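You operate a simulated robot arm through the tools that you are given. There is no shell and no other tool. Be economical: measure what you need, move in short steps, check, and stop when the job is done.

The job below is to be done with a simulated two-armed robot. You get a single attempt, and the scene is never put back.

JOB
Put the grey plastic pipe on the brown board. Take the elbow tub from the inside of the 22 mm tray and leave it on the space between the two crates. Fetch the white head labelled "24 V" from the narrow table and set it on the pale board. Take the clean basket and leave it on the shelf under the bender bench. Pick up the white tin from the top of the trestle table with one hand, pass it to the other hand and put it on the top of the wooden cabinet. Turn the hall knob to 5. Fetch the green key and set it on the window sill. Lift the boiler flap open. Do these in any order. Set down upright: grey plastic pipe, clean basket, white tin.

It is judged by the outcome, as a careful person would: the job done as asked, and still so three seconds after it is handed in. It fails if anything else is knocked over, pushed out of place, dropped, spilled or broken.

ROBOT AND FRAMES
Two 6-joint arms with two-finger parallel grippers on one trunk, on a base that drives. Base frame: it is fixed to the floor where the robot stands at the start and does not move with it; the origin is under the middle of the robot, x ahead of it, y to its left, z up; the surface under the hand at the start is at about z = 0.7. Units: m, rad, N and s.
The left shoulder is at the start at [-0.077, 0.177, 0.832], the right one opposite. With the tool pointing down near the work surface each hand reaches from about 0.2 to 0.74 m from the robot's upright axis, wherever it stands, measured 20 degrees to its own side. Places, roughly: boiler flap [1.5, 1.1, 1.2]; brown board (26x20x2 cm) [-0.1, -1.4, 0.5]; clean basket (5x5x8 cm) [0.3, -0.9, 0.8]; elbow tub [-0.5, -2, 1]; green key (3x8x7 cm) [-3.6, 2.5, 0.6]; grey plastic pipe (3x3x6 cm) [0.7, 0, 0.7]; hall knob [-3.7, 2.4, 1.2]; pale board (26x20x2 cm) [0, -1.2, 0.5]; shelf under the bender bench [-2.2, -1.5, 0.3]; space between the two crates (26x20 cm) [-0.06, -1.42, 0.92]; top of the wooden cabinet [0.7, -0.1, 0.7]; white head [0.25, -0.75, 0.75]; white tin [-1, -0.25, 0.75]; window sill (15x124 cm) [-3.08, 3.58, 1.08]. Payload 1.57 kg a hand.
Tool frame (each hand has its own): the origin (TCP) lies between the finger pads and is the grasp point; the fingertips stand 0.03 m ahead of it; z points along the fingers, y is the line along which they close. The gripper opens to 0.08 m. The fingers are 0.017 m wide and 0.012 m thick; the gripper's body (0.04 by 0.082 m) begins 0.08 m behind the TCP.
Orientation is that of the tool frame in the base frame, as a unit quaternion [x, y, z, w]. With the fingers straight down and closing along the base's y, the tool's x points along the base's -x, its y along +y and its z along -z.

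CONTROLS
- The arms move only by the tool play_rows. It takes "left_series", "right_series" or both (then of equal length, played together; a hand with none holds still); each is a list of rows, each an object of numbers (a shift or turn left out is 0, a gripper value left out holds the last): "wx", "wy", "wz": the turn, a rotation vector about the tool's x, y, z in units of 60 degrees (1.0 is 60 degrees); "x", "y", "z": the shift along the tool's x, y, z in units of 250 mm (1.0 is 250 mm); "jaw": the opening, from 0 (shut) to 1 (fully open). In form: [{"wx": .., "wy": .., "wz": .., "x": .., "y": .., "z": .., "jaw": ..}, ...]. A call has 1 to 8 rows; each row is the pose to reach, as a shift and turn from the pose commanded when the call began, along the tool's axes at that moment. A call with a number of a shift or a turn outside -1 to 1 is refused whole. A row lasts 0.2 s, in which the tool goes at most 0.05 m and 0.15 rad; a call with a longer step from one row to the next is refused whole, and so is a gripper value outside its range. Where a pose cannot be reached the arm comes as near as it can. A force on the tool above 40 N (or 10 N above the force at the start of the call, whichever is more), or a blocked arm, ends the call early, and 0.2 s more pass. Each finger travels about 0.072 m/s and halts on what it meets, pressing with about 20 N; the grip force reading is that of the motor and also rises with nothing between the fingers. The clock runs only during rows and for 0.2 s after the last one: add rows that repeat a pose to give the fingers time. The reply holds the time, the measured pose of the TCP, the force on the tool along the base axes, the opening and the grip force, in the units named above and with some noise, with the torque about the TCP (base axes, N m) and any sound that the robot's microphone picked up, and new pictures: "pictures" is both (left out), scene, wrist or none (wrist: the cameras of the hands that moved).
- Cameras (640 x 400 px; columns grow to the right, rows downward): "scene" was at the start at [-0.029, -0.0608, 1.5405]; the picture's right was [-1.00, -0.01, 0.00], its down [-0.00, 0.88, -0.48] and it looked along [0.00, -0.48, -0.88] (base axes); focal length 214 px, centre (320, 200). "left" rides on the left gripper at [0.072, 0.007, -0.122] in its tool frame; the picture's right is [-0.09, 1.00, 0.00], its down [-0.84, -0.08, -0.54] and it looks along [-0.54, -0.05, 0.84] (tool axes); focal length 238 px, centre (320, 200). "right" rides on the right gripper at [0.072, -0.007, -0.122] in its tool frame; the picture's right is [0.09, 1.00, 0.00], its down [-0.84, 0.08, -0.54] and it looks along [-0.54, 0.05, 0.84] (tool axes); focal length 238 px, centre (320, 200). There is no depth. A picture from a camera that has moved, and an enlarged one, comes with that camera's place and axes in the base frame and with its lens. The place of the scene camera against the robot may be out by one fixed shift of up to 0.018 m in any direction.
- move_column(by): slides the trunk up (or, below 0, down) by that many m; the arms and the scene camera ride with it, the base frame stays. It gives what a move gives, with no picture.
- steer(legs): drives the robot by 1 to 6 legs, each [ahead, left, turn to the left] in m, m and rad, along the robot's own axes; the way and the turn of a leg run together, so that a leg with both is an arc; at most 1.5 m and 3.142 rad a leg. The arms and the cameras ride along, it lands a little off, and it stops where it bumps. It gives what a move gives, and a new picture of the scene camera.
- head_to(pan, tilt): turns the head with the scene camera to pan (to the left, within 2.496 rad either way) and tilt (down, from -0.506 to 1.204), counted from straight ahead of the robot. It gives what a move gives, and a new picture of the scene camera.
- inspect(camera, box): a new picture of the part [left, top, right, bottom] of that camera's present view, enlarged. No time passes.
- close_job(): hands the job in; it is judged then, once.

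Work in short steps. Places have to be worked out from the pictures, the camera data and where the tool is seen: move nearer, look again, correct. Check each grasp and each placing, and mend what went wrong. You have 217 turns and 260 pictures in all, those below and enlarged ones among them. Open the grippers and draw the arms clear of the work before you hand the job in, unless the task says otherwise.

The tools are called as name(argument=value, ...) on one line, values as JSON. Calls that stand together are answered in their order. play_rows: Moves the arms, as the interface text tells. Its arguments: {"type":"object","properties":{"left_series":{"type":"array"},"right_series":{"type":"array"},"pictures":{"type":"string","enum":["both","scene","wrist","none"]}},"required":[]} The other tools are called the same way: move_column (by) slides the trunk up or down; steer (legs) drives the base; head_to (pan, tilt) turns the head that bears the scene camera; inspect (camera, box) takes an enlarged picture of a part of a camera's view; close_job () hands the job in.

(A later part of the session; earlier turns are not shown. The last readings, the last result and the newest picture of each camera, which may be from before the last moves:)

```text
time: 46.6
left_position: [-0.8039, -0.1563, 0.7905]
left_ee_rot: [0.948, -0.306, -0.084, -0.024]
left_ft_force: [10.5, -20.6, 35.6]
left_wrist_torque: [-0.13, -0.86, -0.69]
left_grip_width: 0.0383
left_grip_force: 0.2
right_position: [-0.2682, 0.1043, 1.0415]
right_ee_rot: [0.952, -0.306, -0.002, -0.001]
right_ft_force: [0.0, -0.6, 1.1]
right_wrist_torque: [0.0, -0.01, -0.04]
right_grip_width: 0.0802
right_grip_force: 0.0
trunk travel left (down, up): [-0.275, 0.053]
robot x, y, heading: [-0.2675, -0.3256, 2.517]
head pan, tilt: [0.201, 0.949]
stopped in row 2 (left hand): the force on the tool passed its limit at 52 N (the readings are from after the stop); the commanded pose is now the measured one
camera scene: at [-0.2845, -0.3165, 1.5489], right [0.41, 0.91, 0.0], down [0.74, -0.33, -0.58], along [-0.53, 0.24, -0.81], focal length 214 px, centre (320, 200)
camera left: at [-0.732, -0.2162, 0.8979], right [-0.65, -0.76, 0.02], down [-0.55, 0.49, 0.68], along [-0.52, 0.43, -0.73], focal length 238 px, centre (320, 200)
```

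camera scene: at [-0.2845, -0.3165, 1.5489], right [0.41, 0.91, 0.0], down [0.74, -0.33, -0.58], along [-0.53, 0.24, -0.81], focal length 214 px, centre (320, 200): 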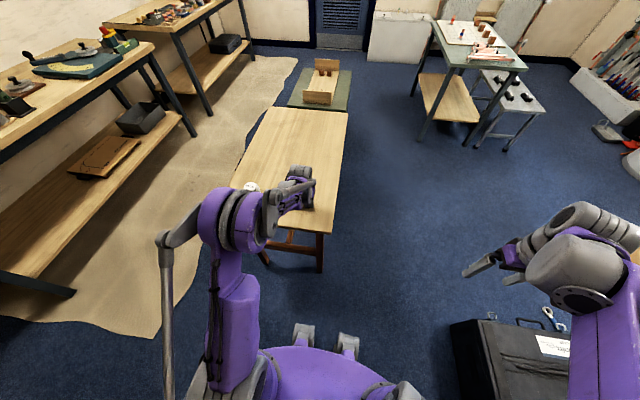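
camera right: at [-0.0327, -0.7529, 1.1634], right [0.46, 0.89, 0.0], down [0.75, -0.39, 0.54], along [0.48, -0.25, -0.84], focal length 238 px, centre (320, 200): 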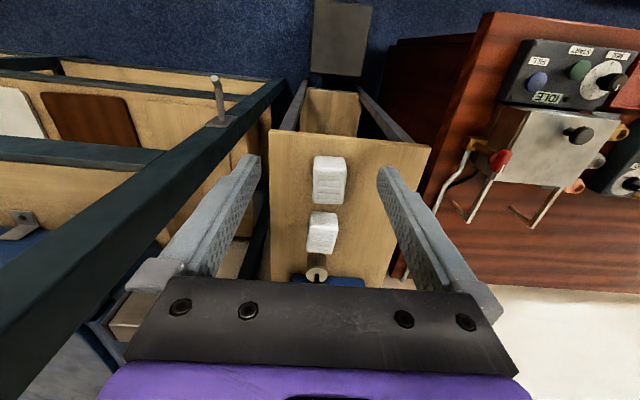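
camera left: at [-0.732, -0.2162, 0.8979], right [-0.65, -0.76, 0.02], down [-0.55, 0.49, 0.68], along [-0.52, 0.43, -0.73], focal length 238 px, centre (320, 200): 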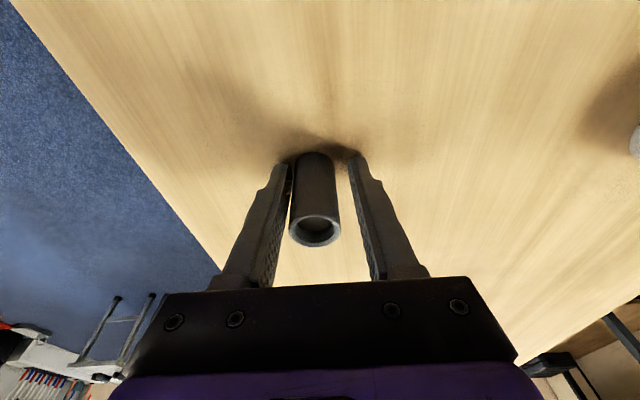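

The fingertips press on the table. I raise the hand 1.5 cm with the jaw opening.

play_rows(left_series=[{"z": -0.03, "jaw": 0.6}, {"z": -0.06, "jaw": 0.65}, {"z": -0.06, "jaw": 0.65}, {"z": -0.06, "jaw": 0.65}], pictures="wrist")

```text
time: 47.6
left_position: [-0.8036, -0.154, 0.8031]
left_ee_rot: [0.948, -0.306, -0.084, -0.026]
left_ft_force: [-0.1, 0.0, 0.7]
left_wrist_torque: [-0.01, 0.01, 0.01]
left_grip_width: 0.0519
left_grip_force: 0.2
right_position: [-0.2684, 0.1069, 1.0412]
right_ee_rot: [0.952, -0.307, -0.001, 0.001]
right_ft_force: [-0.6, -0.5, 0.3]
right_wrist_torque: [0.01, -0.01, -0.01]
right_grip_width: 0.0801
right_grip_force: 0.0
trunk travel left (down, up): [-0.275, 0.053]
robot x, y, heading: [-0.2677, -0.3251, 2.52]
head pan, tilt: [0.201, 0.949]
camera left: at [-0.7316, -0.2141, 0.9098], right [-0.66, -0.75, 0.02], down [-0.55, 0.49, 0.68], along [-0.52, 0.44, -0.73], focal length 238 px, centre (320, 200)
```

left: 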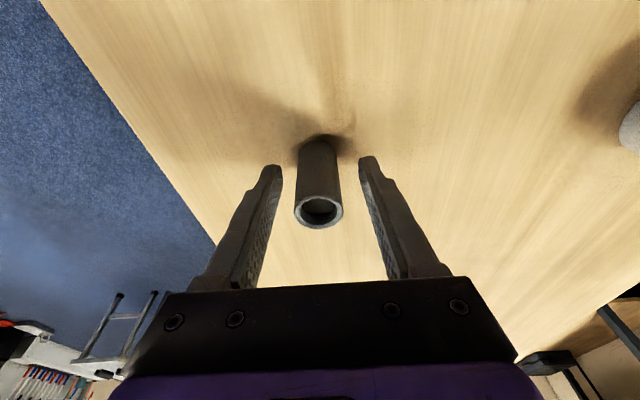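

The pipe stands free between the fingers with its rim at about z 0.82. Now I tilt the hand about it.

play_rows(left_series=[{"wy": -0.12}, {"wy": -0.24}, {"wy": -0.36}, {"wy": -0.48}, {"wy": -0.6}, {"wy": -0.72}, {"wy": -0.84}, {"wy": -0.84}], pictures="both")

```text
time: 49.5
left_position: [-0.8028, -0.1545, 0.8042]
left_ee_rot: [0.821, -0.265, -0.481, -0.154]
left_ft_force: [0.2, 0.5, -0.2]
left_wrist_torque: [0.02, -0.01, -0.01]
left_grip_width: 0.0521
left_grip_force: 0.0
right_position: [-0.2698, 0.1066, 1.0403]
right_ee_rot: [0.951, -0.308, 0.0, 0.0]
right_ft_force: [-0.2, 0.2, -0.2]
right_wrist_torque: [-0.04, 0.01, 0.03]
right_grip_width: 0.0801
right_grip_force: 0.1
trunk travel left (down, up): [-0.275, 0.053]
robot x, y, heading: [-0.2665, -0.3235, 2.515]
head pan, tilt: [0.201, 0.949]
camera scene: at [-0.2877, -0.314, 1.5487], right [0.41, 0.91, 0.0], down [0.74, -0.33, -0.58], along [-0.53, 0.24, -0.81], focal length 214 px, centre (320, 200)
camera left: at [-0.6917, -0.2433, 0.8], right [-0.62, -0.78, 0.08], down [0.1, 0.03, 0.99], along [-0.78, 0.62, 0.06], focal length 238 px, centre (320, 200)
```

scene: 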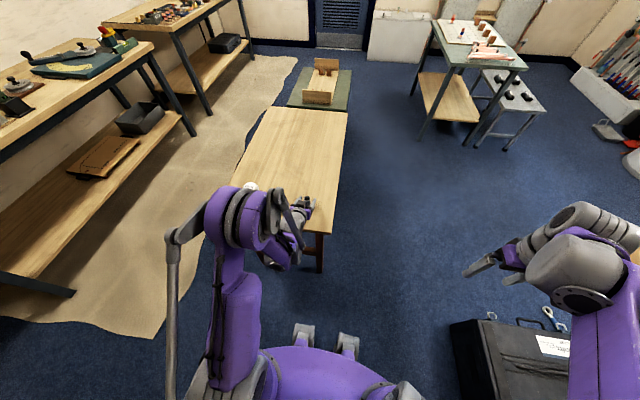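
left: 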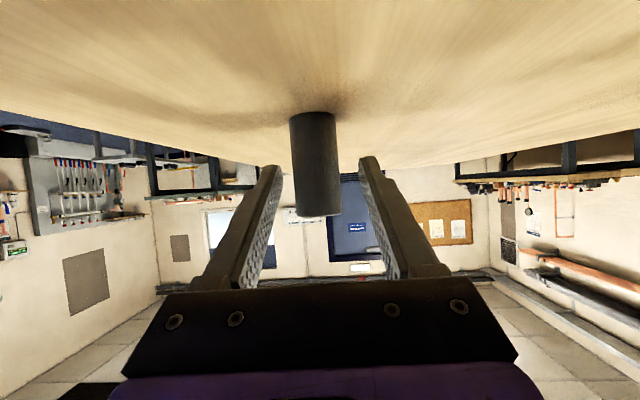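

The hand is tilted 60 degrees with the pipe upright between the fingers. I lower 1 cm and close.

play_rows(left_series=[{"x": 0.035, "z": 0.02}, {"x": 0.035, "z": 0.02, "jaw": 0}, {"x": 0.035, "z": 0.02, "jaw": 0}, {"x": 0.035, "z": 0.02, "jaw": 0}], pictures="wrist")

```text
time: 50.5
left_position: [-0.8031, -0.1545, 0.7931]
left_ee_rot: [0.822, -0.266, -0.479, -0.155]
left_ft_force: [-0.2, 0.1, -0.3]
left_wrist_torque: [0.0, -0.02, -0.02]
left_grip_width: 0.0258
left_grip_force: 19.3
right_position: [-0.2707, 0.1063, 1.0404]
right_ee_rot: [0.952, -0.307, 0.0, 0.001]
right_ft_force: [0.4, 0.5, 0.0]
right_wrist_torque: [-0.03, 0.01, -0.02]
right_grip_width: 0.0798
right_grip_force: 0.1
trunk travel left (down, up): [-0.275, 0.053]
robot x, y, heading: [-0.2679, -0.3254, 2.514]
head pan, tilt: [0.201, 0.949]
camera left: at [-0.6919, -0.2435, 0.7904], right [-0.62, -0.78, 0.08], down [0.09, 0.03, 1.0], along [-0.78, 0.62, 0.06], focal length 238 px, centre (320, 200)
```

left: 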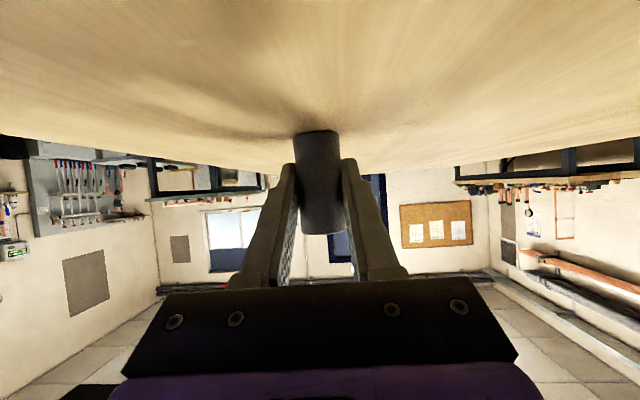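

The pipe is gripped upright at mid-height. I lift it 10 cm, then draw back over the floor.

play_rows(left_series=[{"x": -0.12, "z": -0.07}, {"x": -0.24, "z": -0.14}, {"x": -0.346, "z": -0.2}, {"x": -0.27, "z": -0.34}, {"x": -0.19, "z": -0.48}, {"x": -0.11, "z": -0.62}, {"x": -0.03, "z": -0.76}, {"x": 0.04, "z": -0.88}], pictures="none")

steer(legs=[[0, 0, 3.14], [0, 0, 0.06], [0, -0.9, 0]])

head_to(pan=0.5, tilt=0.7)

```text
time: 52.2
left_position: [-0.6433, -0.2681, 0.894]
left_ee_rot: [0.822, -0.266, -0.479, -0.153]
left_ft_force: [-0.9, -0.5, -0.5]
left_wrist_torque: [-0.05, -0.01, -0.02]
left_grip_width: 0.0257
left_grip_force: 20.4
right_position: [-0.2686, 0.1066, 1.0409]
right_ee_rot: [0.952, -0.308, -0.001, 0.001]
right_ft_force: [0.1, 1.0, 0.0]
right_wrist_torque: [-0.02, 0.0, 0.05]
right_grip_width: 0.08
right_grip_force: 0.0
trunk travel left (down, up): [-0.275, 0.053]
robot x, y, heading: [-0.2656, -0.3225, 2.515]
head pan, tilt: [0.201, 0.949]
```

```text
time: 68.2
left_position: [-0.3754, -1.1108, 0.8935]
left_ee_rot: [0.247, 0.828, -0.143, 0.483]
left_ft_force: [0.1, -0.3, -0.8]
left_wrist_torque: [-0.01, 0.0, 0.0]
left_grip_width: 0.0251
left_grip_force: 19.7
right_position: [-0.7325, -1.4989, 1.0409]
right_ee_rot: [0.284, 0.959, 0.0, 0.0]
right_ft_force: [0.4, 0.2, -0.9]
right_wrist_torque: [0.0, -0.03, 0.02]
right_grip_width: 0.08
right_grip_force: 0.0
trunk travel left (down, up): [-0.275, 0.053]
robot x, y, heading: [-0.7585, -1.0691, -0.576]
head pan, tilt: [0.201, 0.949]
camera scene: at [-0.711, -1.0698, 1.5487], right [-0.37, -0.93, 0.0], down [-0.76, 0.3, -0.58], along [0.54, -0.21, -0.81], focal length 214 px, centre (320, 200)
```

scene: 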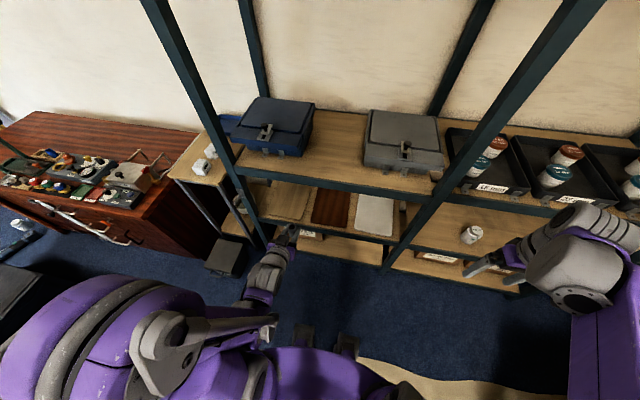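

```text
time: 69.0
left_position: [-0.3758, -1.1093, 0.8939]
left_ee_rot: [0.246, 0.828, -0.142, 0.483]
left_ft_force: [0.3, -0.1, -0.6]
left_wrist_torque: [0.01, 0.02, 0.02]
left_grip_width: 0.0253
left_grip_force: 19.7
right_position: [-0.7329, -1.4998, 1.0403]
right_ee_rot: [0.285, 0.959, 0.0, 0.0]
right_ft_force: [1.1, -0.1, -0.7]
right_wrist_torque: [0.02, 0.04, 0.01]
right_grip_width: 0.0802
right_grip_force: 0.0
trunk travel left (down, up): [-0.275, 0.053]
robot x, y, heading: [-0.7523, -1.0727, -0.577]
head pan, tilt: [0.499, 0.7]
camera scene: at [-0.6939, -1.0497, 1.5685], right [-0.08, -1.0, 0.0], down [-0.64, 0.05, -0.76], along [0.76, -0.06, -0.64], focal length 214 px, centre (320, 200)
```

scene: 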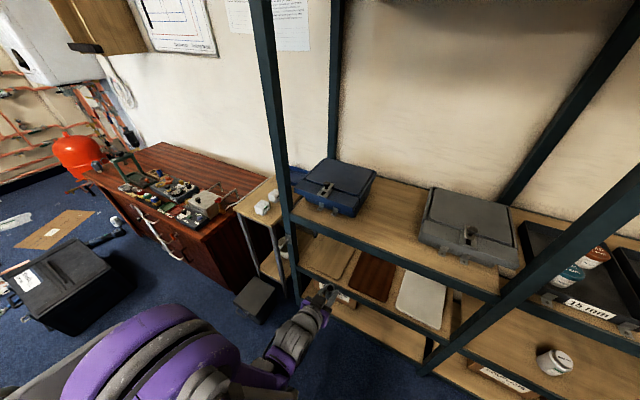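

Now the shelf is in good view. I enlarge the heads on the narrow table and the boards/crates.

inspect(camera="scene", box=[230, 170, 310, 220])

inspect(camera="scene", box=[270, 140, 526, 300])

inspect(camera="scene", box=[480, 200, 640, 300])

```text
8.00 times, centred on (270, 195) of scene
camera zoom: at [-0.6939, -1.0497, 1.5685], right [-0.08, -1.0, 0.0], down [-0.64, 0.05, -0.76], along [0.76, -0.06, -0.64], focal length 1716 px, centre (720, 240)
```

zoom: 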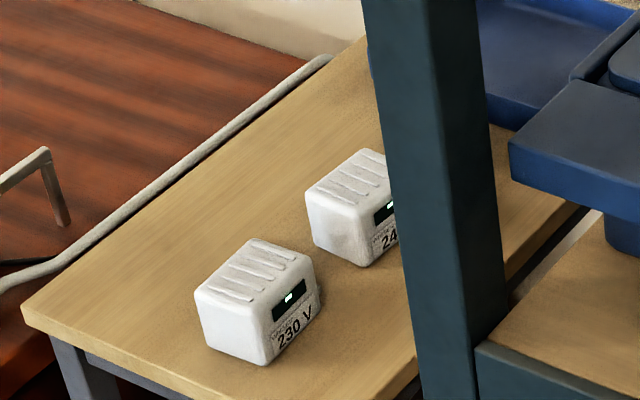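

```text
2.50 times, centred on (398, 220) of scene
camera zoom: at [-0.6939, -1.0497, 1.5685], right [-0.08, -1.0, 0.0], down [-0.64, 0.05, -0.76], along [0.76, -0.06, -0.64], focal length 536 px, centre (125, 150)
```

zoom: 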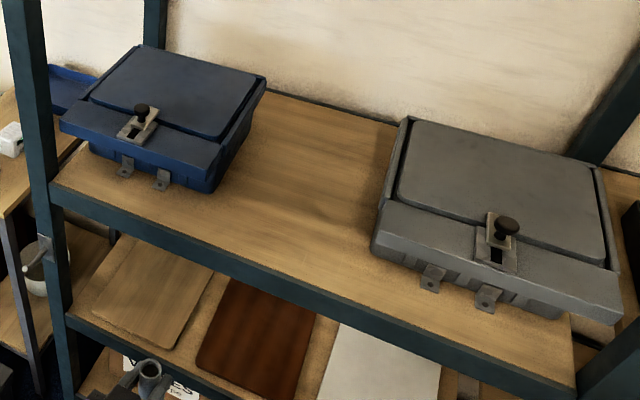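

```text
4.00 times, centred on (560, 250) of scene
camera zoom: at [-0.6939, -1.0497, 1.5685], right [-0.08, -1.0, 0.0], down [-0.64, 0.05, -0.76], along [0.76, -0.06, -0.64], focal length 858 px, centre (-640, 0)
```

zoom: 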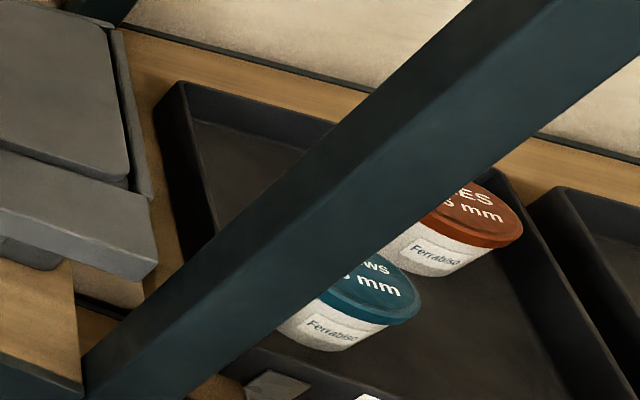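

The far head is the 24 V one, and the elbow tubs have teal lids. The brown board's centre is near [-0.10, -1.38]; I lower the trunk so the left hand can go in under the upper shelf.

move_column(by=-0.22)

head_to(pan=0.15, tilt=0.75)

```text
time: 71.3
left_position: [-0.3756, -1.1091, 0.675]
left_ee_rot: [0.246, 0.828, -0.143, 0.484]
left_ft_force: [0.7, 0.0, 0.7]
left_wrist_torque: [-0.03, 0.0, 0.0]
left_grip_width: 0.0253
left_grip_force: 20.1
right_position: [-0.7328, -1.4996, 0.8202]
right_ee_rot: [0.284, 0.959, 0.0, 0.0]
right_ft_force: [0.6, 0.3, 0.0]
right_wrist_torque: [-0.01, -0.01, -0.02]
right_grip_width: 0.0801
right_grip_force: 0.1
trunk travel left (down, up): [-0.055, 0.273]
robot x, y, heading: [-0.7564, -1.0714, -0.575]
head pan, tilt: [0.499, 0.7]
```

```text
time: 72.1
left_position: [-0.3757, -1.109, 0.6739]
left_ee_rot: [0.247, 0.828, -0.143, 0.483]
left_ft_force: [-0.3, -0.1, -0.9]
left_wrist_torque: [-0.02, -0.05, 0.01]
left_grip_width: 0.0253
left_grip_force: 19.9
right_position: [-0.7324, -1.4999, 0.8212]
right_ee_rot: [0.285, 0.958, 0.0, 0.0]
right_ft_force: [0.6, 0.3, -0.5]
right_wrist_torque: [-0.02, 0.0, 0.01]
right_grip_width: 0.0801
right_grip_force: 0.1
trunk travel left (down, up): [-0.055, 0.273]
robot x, y, heading: [-0.757, -1.0725, -0.576]
head pan, tilt: [0.15, 0.75]
camera scene: at [-0.6716, -1.0979, 1.3356], right [-0.41, -0.91, 0.0], down [-0.62, 0.28, -0.73], along [0.67, -0.3, -0.68], focal length 214 px, centre (320, 200)
```

scene: 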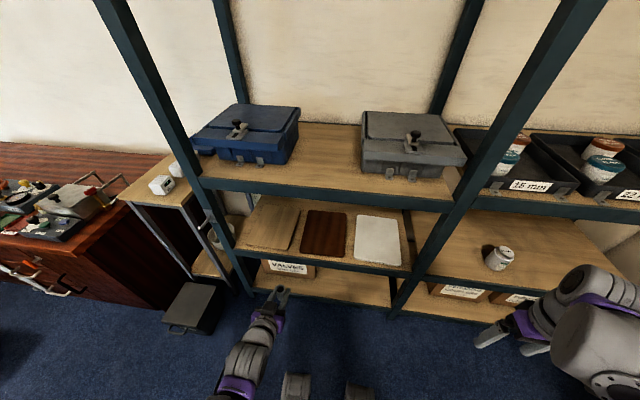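

I check the camera's offset by comparing the hand's seen and reported positions.

inspect(camera="scene", box=[240, 200, 400, 300])

```text
4.00 times, centred on (320, 250) of scene
camera zoom: at [-0.6716, -1.0979, 1.3356], right [-0.41, -0.91, 0.0], down [-0.62, 0.28, -0.73], along [0.67, -0.3, -0.68], focal length 858 px, centre (320, 0)
```

zoom: 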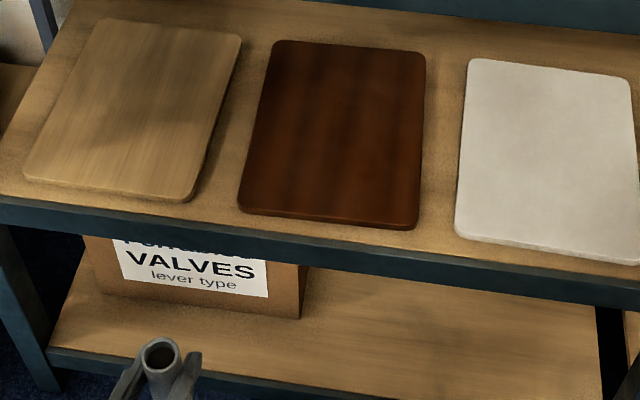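

Correcting for the camera offset, the board centre is about [-0.104, -1.376] and the hand should enter at about z 0.6. I advance part way.

play_rows(left_series=[{"x": -0.05, "y": -0.06, "z": 0.155}, {"x": -0.1, "y": -0.12, "z": 0.31}, {"x": -0.15, "y": -0.18, "z": 0.465}, {"x": -0.2, "y": -0.24, "z": 0.62}, {"x": -0.255, "y": -0.3, "z": 0.775}, {"x": -0.255, "y": -0.3, "z": 0.775}], pictures="scene")

```text
time: 73.5
left_position: [-0.2496, -1.28, 0.632]
left_ee_rot: [0.247, 0.828, -0.143, 0.483]
left_ft_force: [-0.1, 1.0, 0.0]
left_wrist_torque: [-0.04, 0.03, 0.02]
left_grip_width: 0.0251
left_grip_force: 20.0
right_position: [-0.7334, -1.4999, 0.8214]
right_ee_rot: [0.284, 0.959, 0.001, 0.0]
right_ft_force: [0.4, -0.4, 0.6]
right_wrist_torque: [0.0, -0.01, 0.0]
right_grip_width: 0.0801
right_grip_force: 0.0
trunk travel left (down, up): [-0.055, 0.273]
robot x, y, heading: [-0.7566, -1.0722, -0.577]
head pan, tilt: [0.15, 0.75]
camera scene: at [-0.6718, -1.0978, 1.3356], right [-0.41, -0.91, 0.0], down [-0.62, 0.28, -0.73], along [0.67, -0.3, -0.68], focal length 214 px, centre (320, 200)
```

scene: 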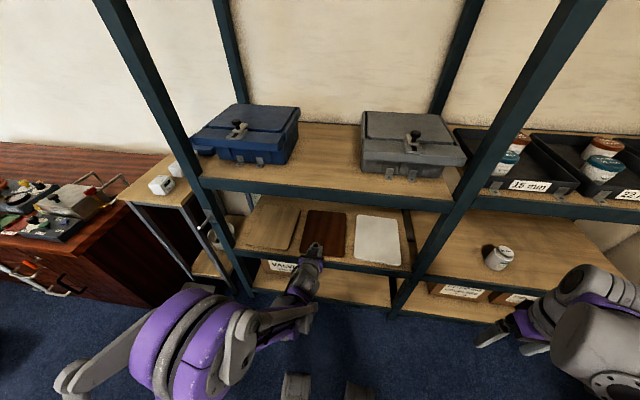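

On course. I advance the rest of the way over the brown board, keeping the pipe a few centimetres above it.

play_rows(left_series=[{"x": -0.05, "z": 0.155}, {"x": -0.1, "z": 0.31}, {"x": -0.16, "z": 0.47}, {"x": -0.21, "z": 0.63}, {"x": -0.21, "z": 0.63}], pictures="both")

inspect(camera="scene", box=[240, 180, 400, 280])

```text
time: 74.7
left_position: [-0.1125, -1.3682, 0.6024]
left_ee_rot: [0.247, 0.828, -0.144, 0.483]
left_ft_force: [0.6, 0.2, -0.4]
left_wrist_torque: [0.03, 0.02, 0.02]
left_grip_width: 0.0253
left_grip_force: 20.1
right_position: [-0.7338, -1.5006, 0.8201]
right_ee_rot: [0.285, 0.959, 0.0, 0.0]
right_ft_force: [-0.4, 1.1, 0.9]
right_wrist_torque: [0.0, 0.01, -0.01]
right_grip_width: 0.0799
right_grip_force: 0.1
trunk travel left (down, up): [-0.055, 0.273]
robot x, y, heading: [-0.754, -1.0701, -0.57]
head pan, tilt: [0.15, 0.75]
camera scene: at [-0.6718, -1.0978, 1.3356], right [-0.41, -0.91, 0.0], down [-0.62, 0.28, -0.73], along [0.67, -0.3, -0.68], focal length 214 px, centre (320, 200)
camera left: at [-0.227, -1.2855, 0.5983], right [0.58, 0.81, 0.08], down [-0.09, -0.03, 1.0], along [0.81, -0.59, 0.06], focal length 238 px, centre (320, 200)
```

scene: 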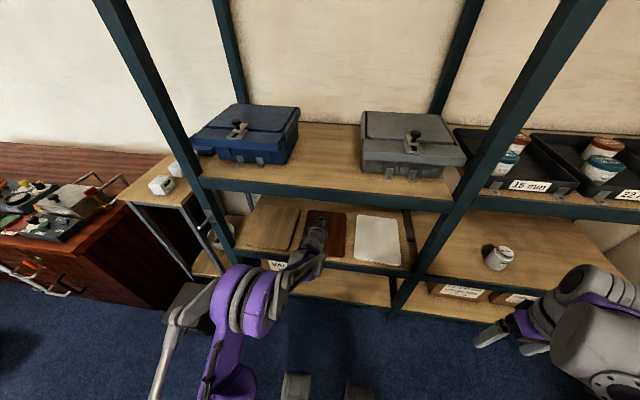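
left: 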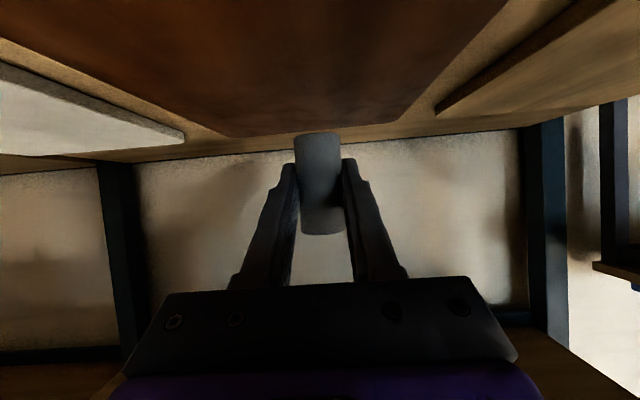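

```text
4.00 times, centred on (320, 230) of scene
camera zoom: at [-0.6718, -1.0978, 1.3356], right [-0.41, -0.91, 0.0], down [-0.62, 0.28, -0.73], along [0.67, -0.3, -0.68], focal length 858 px, centre (320, 80)
```

zoom: 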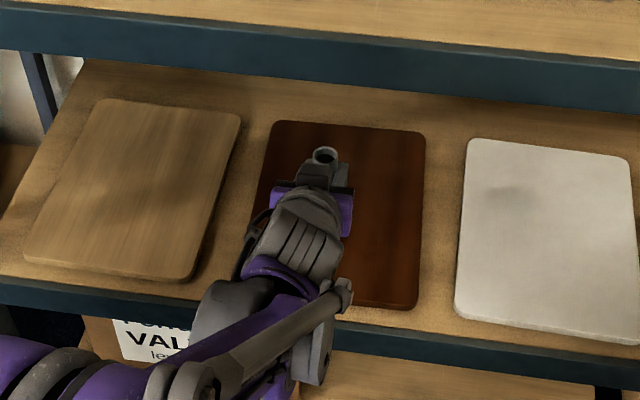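

The pipe is above the brown board. I lower it slowly to contact.

play_rows(left_series=[{"x": 0.07, "z": 0.04}, {"x": 0.104, "z": 0.059}, {"x": 0.122, "z": 0.069}, {"x": 0.139, "z": 0.079}, {"x": 0.157, "z": 0.089}, {"x": 0.174, "z": 0.099}, {"x": 0.192, "z": 0.109}, {"x": 0.209, "z": 0.118}], pictures="wrist")

```text
time: 76.3
left_position: [-0.1122, -1.3698, 0.5534]
left_ee_rot: [0.247, 0.825, -0.145, 0.487]
left_ft_force: [-3.5, 3.4, 23.8]
left_wrist_torque: [-0.13, -0.07, -0.07]
left_grip_width: 0.0252
left_grip_force: 20.0
right_position: [-0.7351, -1.4999, 0.8217]
right_ee_rot: [0.285, 0.959, 0.001, 0.001]
right_ft_force: [0.1, -0.3, 0.1]
right_wrist_torque: [0.06, -0.01, 0.02]
right_grip_width: 0.08
right_grip_force: 0.1
trunk travel left (down, up): [-0.055, 0.273]
robot x, y, heading: [-0.7559, -1.0662, -0.576]
head pan, tilt: [0.15, 0.75]
stopped in row 7 (left hand): the force on the tool passed its limit at 46 N (the readings are from after the stop); the commanded pose is now the measured one
camera left: at [-0.2269, -1.2879, 0.549], right [0.58, 0.81, 0.08], down [-0.1, -0.03, 0.99], along [0.81, -0.59, 0.07], focal length 238 px, centre (320, 200)
```

left: 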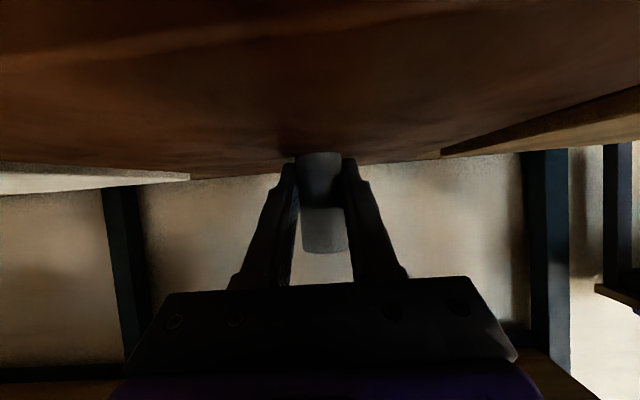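

Contact. I ease the pressure slightly, open, and draw the hand back along its fingers.

play_rows(left_series=[{"x": -0.006, "z": -0.004}, {"x": -0.006, "z": -0.004, "jaw": 0.3}, {"x": -0.006, "z": -0.004, "jaw": 0.6}, {"x": -0.006, "z": -0.004, "jaw": 0.6}, {"x": -0.006, "z": -0.004, "jaw": 0.6}], pictures="none")

play_rows(left_series=[{"z": -0.05}, {"z": -0.15}, {"z": -0.3}, {"z": -0.45}, {"z": -0.6}, {"z": -0.75}, {"z": -0.9}], pictures="both")

inspect(camera="scene", box=[240, 180, 400, 280])

```text
time: 77.5
left_position: [-0.1108, -1.3692, 0.554]
left_ee_rot: [0.246, 0.826, -0.144, 0.486]
left_ft_force: [6.7, 10.6, 24.8]
left_wrist_torque: [-0.37, -0.44, 0.33]
left_grip_width: 0.0411
left_grip_force: 0.0
right_position: [-0.7342, -1.4985, 0.8215]
right_ee_rot: [0.285, 0.959, 0.0, 0.002]
right_ft_force: [0.3, 0.4, -0.3]
right_wrist_torque: [-0.01, 0.01, 0.0]
right_grip_width: 0.08
right_grip_force: 0.0
trunk travel left (down, up): [-0.055, 0.273]
robot x, y, heading: [-0.7579, -1.072, -0.579]
head pan, tilt: [0.15, 0.75]
```

```text
time: 79.1
left_position: [-0.2771, -1.262, 0.6628]
left_ee_rot: [0.246, 0.827, -0.143, 0.485]
left_ft_force: [0.7, -0.1, -0.2]
left_wrist_torque: [0.01, -0.04, -0.01]
left_grip_width: 0.0482
left_grip_force: 0.1
right_position: [-0.7348, -1.4982, 0.8218]
right_ee_rot: [0.285, 0.958, 0.0, 0.0]
right_ft_force: [0.4, 0.2, -0.5]
right_wrist_torque: [-0.01, 0.01, 0.03]
right_grip_width: 0.0801
right_grip_force: 0.0
trunk travel left (down, up): [-0.055, 0.273]
robot x, y, heading: [-0.7571, -1.0699, -0.572]
head pan, tilt: [0.15, 0.75]
camera scene: at [-0.6722, -1.0974, 1.3356], right [-0.41, -0.91, 0.0], down [-0.62, 0.28, -0.73], along [0.67, -0.3, -0.68], focal length 214 px, centre (320, 200)
camera left: at [-0.3919, -1.1798, 0.6585], right [0.58, 0.81, 0.08], down [-0.1, -0.03, 0.99], along [0.81, -0.59, 0.06], focal length 238 px, centre (320, 200)
```

scene: 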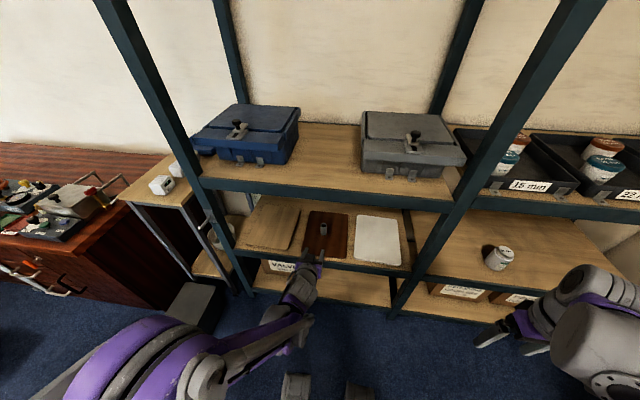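
left: 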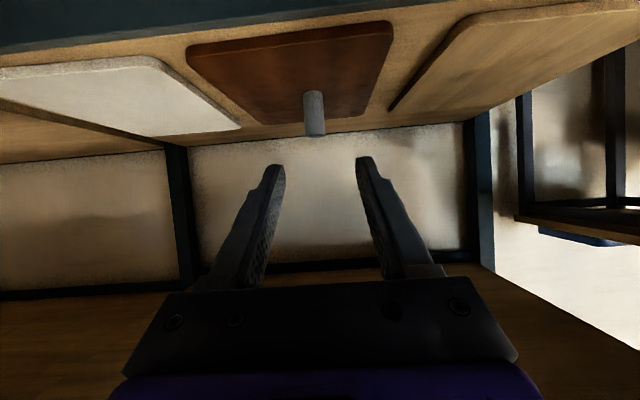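

```text
4.00 times, centred on (320, 230) of scene
camera zoom: at [-0.6722, -1.0974, 1.3356], right [-0.41, -0.91, 0.0], down [-0.62, 0.28, -0.73], along [0.67, -0.3, -0.68], focal length 858 px, centre (320, 80)
```

zoom: 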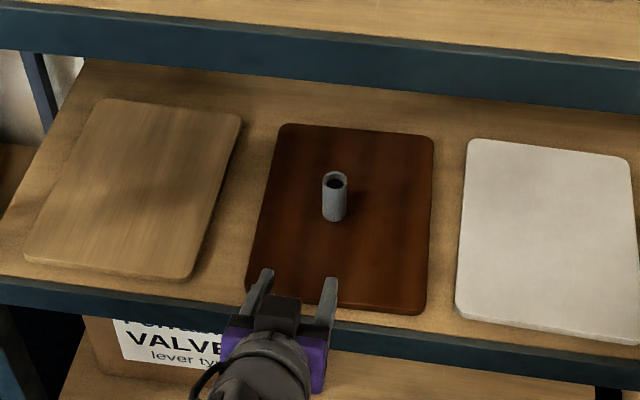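

The pipe stands upright on the brown board. I retract the left hand, straighten it, and then raise the trunk for the tub job.

play_rows(left_series=[{"x": 0.08, "z": -0.14}, {"x": 0.16, "z": -0.28}, {"x": 0.24, "z": -0.42}, {"x": 0.32, "z": -0.56}, {"x": 0.39, "z": -0.69}], pictures="none")

play_rows(left_series=[{"wy": 0.12}, {"wy": 0.24}, {"wy": 0.36}, {"wy": 0.48}, {"wy": 0.6}, {"wy": 0.72}, {"wy": 0.86}, {"wy": 1.0}], pictures="none")

move_column(by=0.27)

steer(legs=[[0, -0.5, 0]])

head_to(pan=-0.1, tilt=0.6)

```text
time: 80.3
left_position: [-0.4432, -1.1537, 0.6629]
left_ee_rot: [0.247, 0.827, -0.144, 0.485]
left_ft_force: [-0.2, 0.0, 0.7]
left_wrist_torque: [-0.02, -0.01, 0.01]
left_grip_width: 0.0479
left_grip_force: 0.1
right_position: [-0.7322, -1.4993, 0.8213]
right_ee_rot: [0.285, 0.958, 0.0, 0.0]
right_ft_force: [-0.1, 0.4, -0.4]
right_wrist_torque: [-0.01, 0.0, -0.01]
right_grip_width: 0.0799
right_grip_force: 0.1
trunk travel left (down, up): [-0.055, 0.273]
robot x, y, heading: [-0.7548, -1.0688, -0.577]
head pan, tilt: [0.15, 0.75]
```

```text
time: 82.1
left_position: [-0.4419, -1.155, 0.6603]
left_ee_rot: [0.285, 0.958, 0.0, 0.005]
left_ft_force: [-0.2, -0.5, 0.0]
left_wrist_torque: [0.0, 0.04, -0.04]
left_grip_width: 0.048
left_grip_force: 0.0
right_position: [-0.7323, -1.5002, 0.8192]
right_ee_rot: [0.285, 0.959, 0.0, -0.001]
right_ft_force: [0.7, -0.4, 0.0]
right_wrist_torque: [0.01, 0.01, 0.0]
right_grip_width: 0.0799
right_grip_force: 0.2
trunk travel left (down, up): [-0.055, 0.273]
robot x, y, heading: [-0.7567, -1.0724, -0.581]
head pan, tilt: [0.15, 0.75]
```

```text
time: 84.9
left_position: [-0.4431, -1.1548, 0.9326]
left_ee_rot: [0.285, 0.959, -0.001, 0.007]
left_ft_force: [0.5, 0.9, -0.3]
left_wrist_torque: [0.0, -0.03, 0.03]
left_grip_width: 0.0482
left_grip_force: 0.1
right_position: [-0.7338, -1.4987, 1.0913]
right_ee_rot: [0.285, 0.959, 0.0, 0.0]
right_ft_force: [-0.4, 0.0, -0.3]
right_wrist_torque: [-0.03, -0.01, -0.04]
right_grip_width: 0.0797
right_grip_force: 0.1
trunk travel left (down, up): [-0.325, 0.003]
robot x, y, heading: [-0.7577, -1.0693, -0.578]
head pan, tilt: [0.15, 0.75]
```

```text
time: 89.8
left_position: [-0.7205, -1.5798, 0.9317]
left_ee_rot: [0.289, 0.957, -0.001, 0.007]
left_ft_force: [0.6, -0.9, -1.0]
left_wrist_torque: [0.0, -0.01, -0.03]
left_grip_width: 0.0479
left_grip_force: 0.0
right_position: [-1.0116, -1.9226, 1.0902]
right_ee_rot: [0.289, 0.957, 0.0, 0.0]
right_ft_force: [0.2, 0.1, 0.4]
right_wrist_torque: [-0.01, -0.01, 0.01]
right_grip_width: 0.0801
right_grip_force: 0.1
trunk travel left (down, up): [-0.325, 0.003]
robot x, y, heading: [-1.0343, -1.4926, -0.579]
head pan, tilt: [0.15, 0.75]
camera scene: at [-0.9823, -1.4987, 1.6172], right [-0.42, -0.91, 0.0], down [-0.62, 0.29, -0.73], along [0.66, -0.31, -0.68], focal length 214 px, centre (320, 200)
```

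scene: 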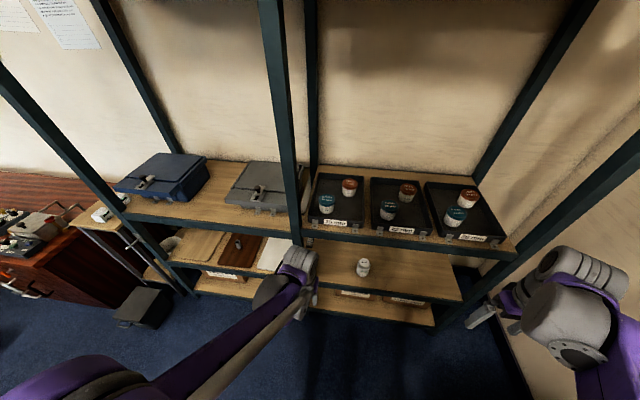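

```text
time: 90.6
left_position: [-0.7192, -1.5797, 0.9319]
left_ee_rot: [0.289, 0.957, -0.001, 0.007]
left_ft_force: [-0.1, 0.1, 0.5]
left_wrist_torque: [0.01, -0.01, -0.01]
left_grip_width: 0.048
left_grip_force: 0.0
right_position: [-1.0139, -1.9231, 1.0903]
right_ee_rot: [0.288, 0.958, 0.0, 0.0]
right_ft_force: [0.6, -0.2, -0.7]
right_wrist_torque: [0.01, 0.02, -0.01]
right_grip_width: 0.08
right_grip_force: 0.0
trunk travel left (down, up): [-0.325, 0.003]
robot x, y, heading: [-1.0321, -1.4902, -0.584]
head pan, tilt: [-0.099, 0.6]
camera scene: at [-0.9889, -1.5197, 1.63], right [-0.63, -0.78, 0.0], down [-0.44, 0.36, -0.82], along [0.64, -0.52, -0.57], focal length 214 px, centre (320, 200)
```

scene: 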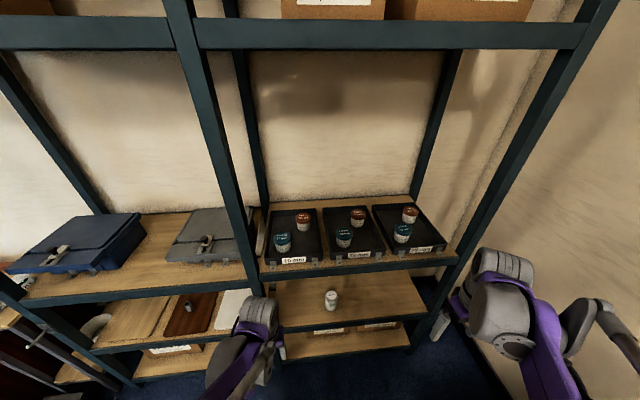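

inspect(camera="scene", box=[250, 190, 450, 280])

inspect(camera="scene", box=[110, 190, 270, 290])

```text
3.20 times, centred on (350, 235) of scene
camera zoom: at [-0.9889, -1.5197, 1.63], right [-0.63, -0.78, 0.0], down [-0.44, 0.36, -0.82], along [0.64, -0.52, -0.57], focal length 686 px, centre (224, 88)
```

zoom: 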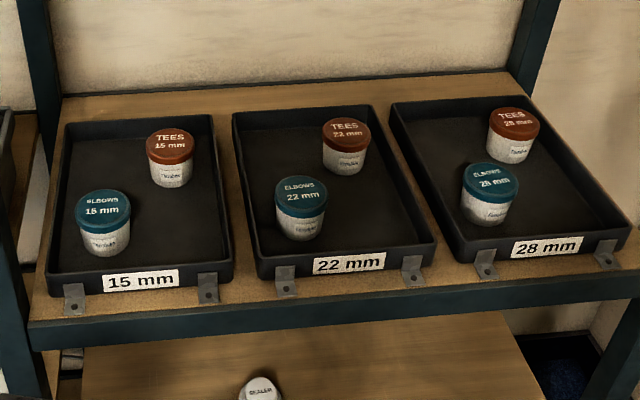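

```text
4.00 times, centred on (190, 240) of scene
camera zoom: at [-0.9889, -1.5197, 1.63], right [-0.63, -0.78, 0.0], down [-0.44, 0.36, -0.82], along [0.64, -0.52, -0.57], focal length 858 px, centre (840, 40)
```

zoom: 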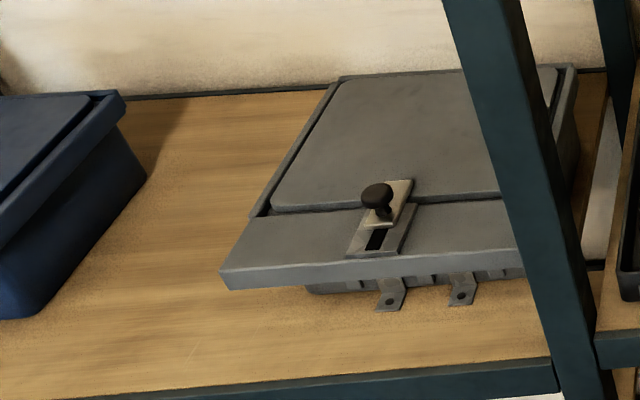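

The 22 mm elbow tub is the teal one in the middle tray, near [-0.53, -2.03]. I drive 10 cm ahead and bring the right hand in front of and above it.

steer(legs=[[0.1, 0, 0.02]])

play_rows(right_series=[{"x": -0.16, "y": 0.06}, {"x": -0.32, "y": 0.14}, {"x": -0.48, "y": 0.22}, {"x": -0.64, "y": 0.32}, {"x": -0.8, "y": 0.42}, {"x": -0.95, "y": 0.52}, {"x": -1.0, "y": 0.6}, {"x": -1.0, "y": 0.6}], pictures="wrist")

```text
time: 91.7
left_position: [-0.6358, -1.6254, 0.9301]
left_ee_rot: [0.279, 0.96, 0.0, 0.007]
left_ft_force: [0.5, 0.3, 0.4]
left_wrist_torque: [0.04, 0.0, 0.03]
left_grip_width: 0.0479
left_grip_force: 0.0
right_position: [-0.9217, -1.9751, 1.0909]
right_ee_rot: [0.278, 0.96, 0.0, 0.0]
right_ft_force: [-0.2, -0.2, 0.8]
right_wrist_torque: [-0.01, 0.0, 0.01]
right_grip_width: 0.0801
right_grip_force: 0.1
trunk travel left (down, up): [-0.325, 0.003]
robot x, y, heading: [-0.9503, -1.5473, -0.566]
head pan, tilt: [-0.099, 0.6]
camera scene: at [-0.9056, -1.5725, 1.6298], right [-0.62, -0.79, 0.0], down [-0.44, 0.35, -0.83], along [0.65, -0.51, -0.56], focal length 214 px, centre (320, 200)
```

scene: 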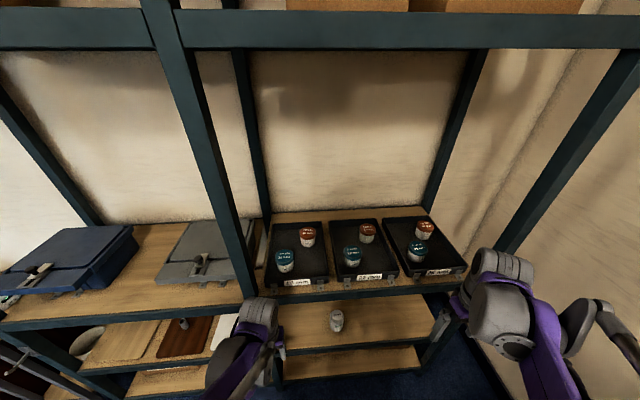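

```text
time: 93.5
left_position: [-0.6346, -1.6266, 0.9314]
left_ee_rot: [0.278, 0.961, -0.001, 0.007]
left_ft_force: [0.4, 0.5, -0.8]
left_wrist_torque: [0.02, 0.0, -0.02]
left_grip_width: 0.0479
left_grip_force: 0.1
right_position: [-0.6295, -1.9793, 1.0908]
right_ee_rot: [0.278, 0.96, -0.001, 0.0]
right_ft_force: [-0.1, -0.3, -0.2]
right_wrist_torque: [0.02, 0.02, -0.01]
right_grip_width: 0.08
right_grip_force: 0.1
trunk travel left (down, up): [-0.325, 0.003]
robot x, y, heading: [-0.9487, -1.5469, -0.563]
head pan, tilt: [-0.099, 0.6]
camera right: at [-0.6945, -1.9463, 1.2139], right [0.45, 0.89, 0.0], down [0.75, -0.38, 0.54], along [0.48, -0.25, -0.84], focal length 238 px, centre (320, 200)
```

right: 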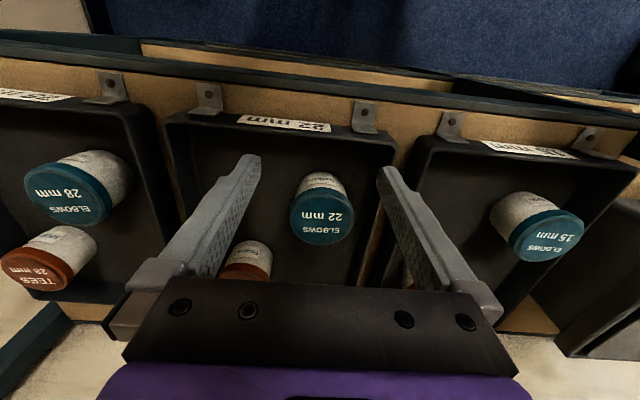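

The lid centre triangulates to about [-0.555, -2.016, 1.005], diameter about 7 cm. I centre the hand above it to refine.

play_rows(right_series=[{"x": -0.12, "y": 0.01}, {"x": -0.24, "y": 0.02}, {"x": -0.332, "y": 0.034}, {"x": -0.332, "y": 0.034, "z": 0.1}, {"x": -0.332, "y": 0.034, "z": 0.12}], pictures="wrist")

```text
time: 94.7
left_position: [-0.6356, -1.627, 0.9318]
left_ee_rot: [0.278, 0.96, -0.001, 0.007]
left_ft_force: [0.6, 0.1, 1.0]
left_wrist_torque: [0.0, 0.0, 0.02]
left_grip_width: 0.0481
left_grip_force: 0.0
right_position: [-0.5533, -2.0194, 1.0607]
right_ee_rot: [0.278, 0.961, 0.0, -0.001]
right_ft_force: [0.2, 0.2, 0.0]
right_wrist_torque: [0.02, 0.0, 0.02]
right_grip_width: 0.0802
right_grip_force: 0.1
trunk travel left (down, up): [-0.325, 0.003]
robot x, y, heading: [-0.9507, -1.5481, -0.564]
head pan, tilt: [-0.099, 0.6]
camera right: at [-0.6196, -1.9862, 1.1841], right [0.45, 0.89, 0.0], down [0.75, -0.38, 0.54], along [0.48, -0.25, -0.84], focal length 238 px, centre (320, 200)
```

right: 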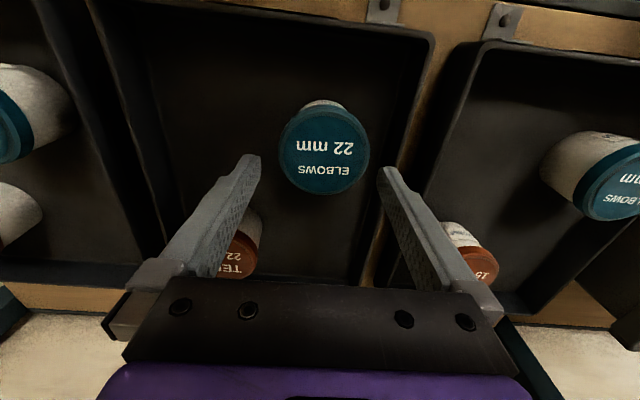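

Refined: lid centre about [-0.560, -2.014], top at z 1.014, 6.7 cm wide. I correct the small offset, lower around it and close.

play_rows(right_series=[{"x": 0.034, "y": 0.01}, {"x": 0.034, "y": 0.01, "z": 0.08}, {"x": 0.034, "y": 0.01, "z": 0.14}, {"x": 0.034, "y": 0.01, "z": 0.2}, {"x": 0.034, "y": 0.01, "z": 0.26}, {"x": 0.034, "y": 0.01, "z": 0.26}], pictures="wrist")

```text
time: 96.1
left_position: [-0.6343, -1.6268, 0.9305]
left_ee_rot: [0.279, 0.96, -0.001, 0.006]
left_ft_force: [0.3, 0.2, -0.3]
left_wrist_torque: [0.03, -0.01, -0.02]
left_grip_width: 0.0479
left_grip_force: 0.0
right_position: [-0.5595, -2.0118, 0.9965]
right_ee_rot: [0.278, 0.961, 0.0, -0.001]
right_ft_force: [0.6, -0.2, -0.2]
right_wrist_torque: [0.02, 0.04, 0.01]
right_grip_width: 0.0799
right_grip_force: 0.3
trunk travel left (down, up): [-0.325, 0.003]
robot x, y, heading: [-0.9484, -1.5473, -0.561]
head pan, tilt: [-0.099, 0.6]
camera right: at [-0.625, -1.979, 1.1188], right [0.45, 0.89, 0.0], down [0.75, -0.38, 0.54], along [0.48, -0.25, -0.84], focal length 238 px, centre (320, 200)
```

right: 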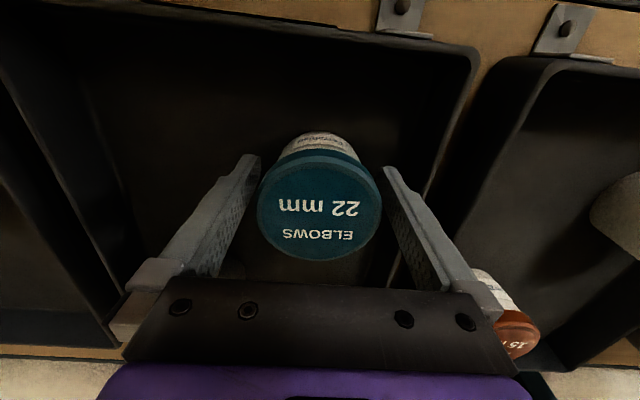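

The lid is centred between the fingers. I close and lift.

play_rows(right_series=[{"jaw": 0.0}, {"jaw": 0.0}, {"jaw": 0.0}, {"z": -0.1, "jaw": 0.0}, {"z": -0.25}, {"z": -0.4}, {"z": -0.5}], pictures="wrist")

```text
time: 97.7
left_position: [-0.6333, -1.6271, 0.9311]
left_ee_rot: [0.279, 0.96, -0.001, 0.007]
left_ft_force: [0.7, -0.5, 0.0]
left_wrist_torque: [0.0, 0.02, 0.01]
left_grip_width: 0.048
left_grip_force: 0.1
right_position: [-0.5609, -2.0122, 1.1221]
right_ee_rot: [0.278, 0.961, 0.0, -0.001]
right_ft_force: [-0.2, -0.4, -3.8]
right_wrist_torque: [0.05, -0.02, -0.02]
right_grip_width: 0.0695
right_grip_force: 19.9
trunk travel left (down, up): [-0.325, 0.003]
robot x, y, heading: [-0.9524, -1.5452, -0.565]
head pan, tilt: [-0.099, 0.6]
camera right: at [-0.6257, -1.9793, 1.2449], right [0.45, 0.89, 0.0], down [0.75, -0.38, 0.54], along [0.48, -0.25, -0.84], focal length 238 px, centre (320, 200)
```

right: 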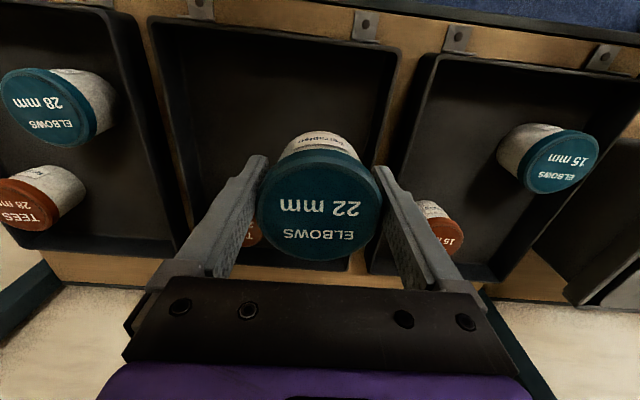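

The tub is held. I draw it back clear of the shelf, then slide the robot left to face the gap between the crates.

play_rows(right_series=[{"x": 0.16}, {"x": 0.32}, {"x": 0.48}, {"x": 0.64}, {"x": 0.8}, {"x": 0.95}, {"x": 1.0}], pictures="none")

steer(legs=[[-0.04, 0, 0], [0, 0.75, 0]])

head_to(pan=-0.15, tilt=0.75)

```text
time: 99.3
left_position: [-0.6348, -1.6272, 0.9313]
left_ee_rot: [0.279, 0.96, -0.001, 0.007]
left_ft_force: [0.1, -0.6, -0.8]
left_wrist_torque: [0.01, 0.03, 0.0]
left_grip_width: 0.0482
left_grip_force: 0.0
right_position: [-0.7713, -1.8803, 1.12]
right_ee_rot: [0.278, 0.96, 0.001, -0.001]
right_ft_force: [0.7, 0.0, -4.0]
right_wrist_torque: [0.02, 0.03, -0.02]
right_grip_width: 0.0692
right_grip_force: 20.0
trunk travel left (down, up): [-0.325, 0.003]
robot x, y, heading: [-0.9498, -1.5471, -0.567]
head pan, tilt: [-0.099, 0.6]
```

```text
time: 106.9
left_position: [-0.2661, -0.9621, 0.9318]
left_ee_rot: [0.275, 0.962, -0.002, 0.007]
left_ft_force: [0.4, 0.2, 0.0]
left_wrist_torque: [-0.01, -0.04, -0.02]
left_grip_width: 0.0481
left_grip_force: 0.1
right_position: [-0.4, -1.2164, 1.1206]
right_ee_rot: [0.275, 0.961, -0.001, 0.0]
right_ft_force: [-0.3, -0.2, -3.7]
right_wrist_torque: [0.02, 0.02, -0.01]
right_grip_width: 0.0692
right_grip_force: 19.8
trunk travel left (down, up): [-0.325, 0.003]
robot x, y, heading: [-0.5798, -0.8837, -0.556]
head pan, tilt: [-0.099, 0.6]
camera scene: at [-0.5372, -0.91, 1.6301], right [-0.61, -0.79, 0.0], down [-0.45, 0.34, -0.82], along [0.65, -0.5, -0.57], focal length 214 px, centre (320, 200)
```

scene: 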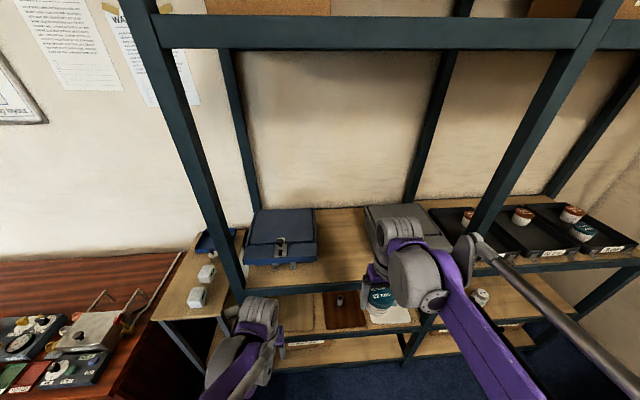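

```text
time: 107.6
left_position: [-0.268, -0.9614, 0.9311]
left_ee_rot: [0.275, 0.961, -0.002, 0.007]
left_ft_force: [-0.5, 0.5, 0.3]
left_wrist_torque: [-0.03, -0.02, 0.01]
left_grip_width: 0.0482
left_grip_force: 0.0
right_position: [-0.4018, -1.2169, 1.1213]
right_ee_rot: [0.275, 0.961, 0.0, -0.001]
right_ft_force: [-0.3, -0.1, -4.4]
right_wrist_torque: [0.0, 0.03, 0.01]
right_grip_width: 0.0695
right_grip_force: 20.0
trunk travel left (down, up): [-0.325, 0.003]
robot x, y, heading: [-0.5851, -0.8838, -0.561]
head pan, tilt: [-0.15, 0.75]
camera scene: at [-0.5442, -0.9099, 1.6172], right [-0.65, -0.76, 0.0], down [-0.52, 0.44, -0.73], along [0.56, -0.47, -0.68], focal length 214 px, centre (320, 200)
```

scene: 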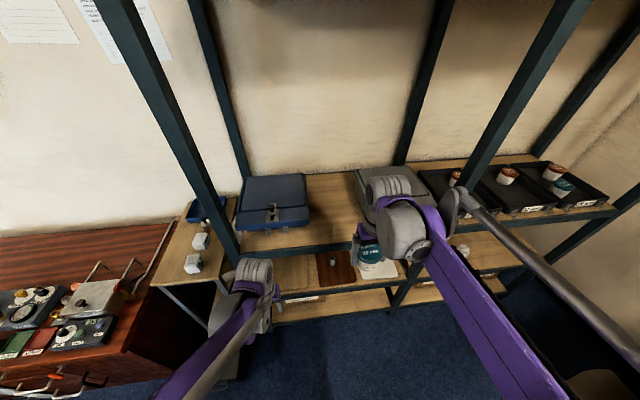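

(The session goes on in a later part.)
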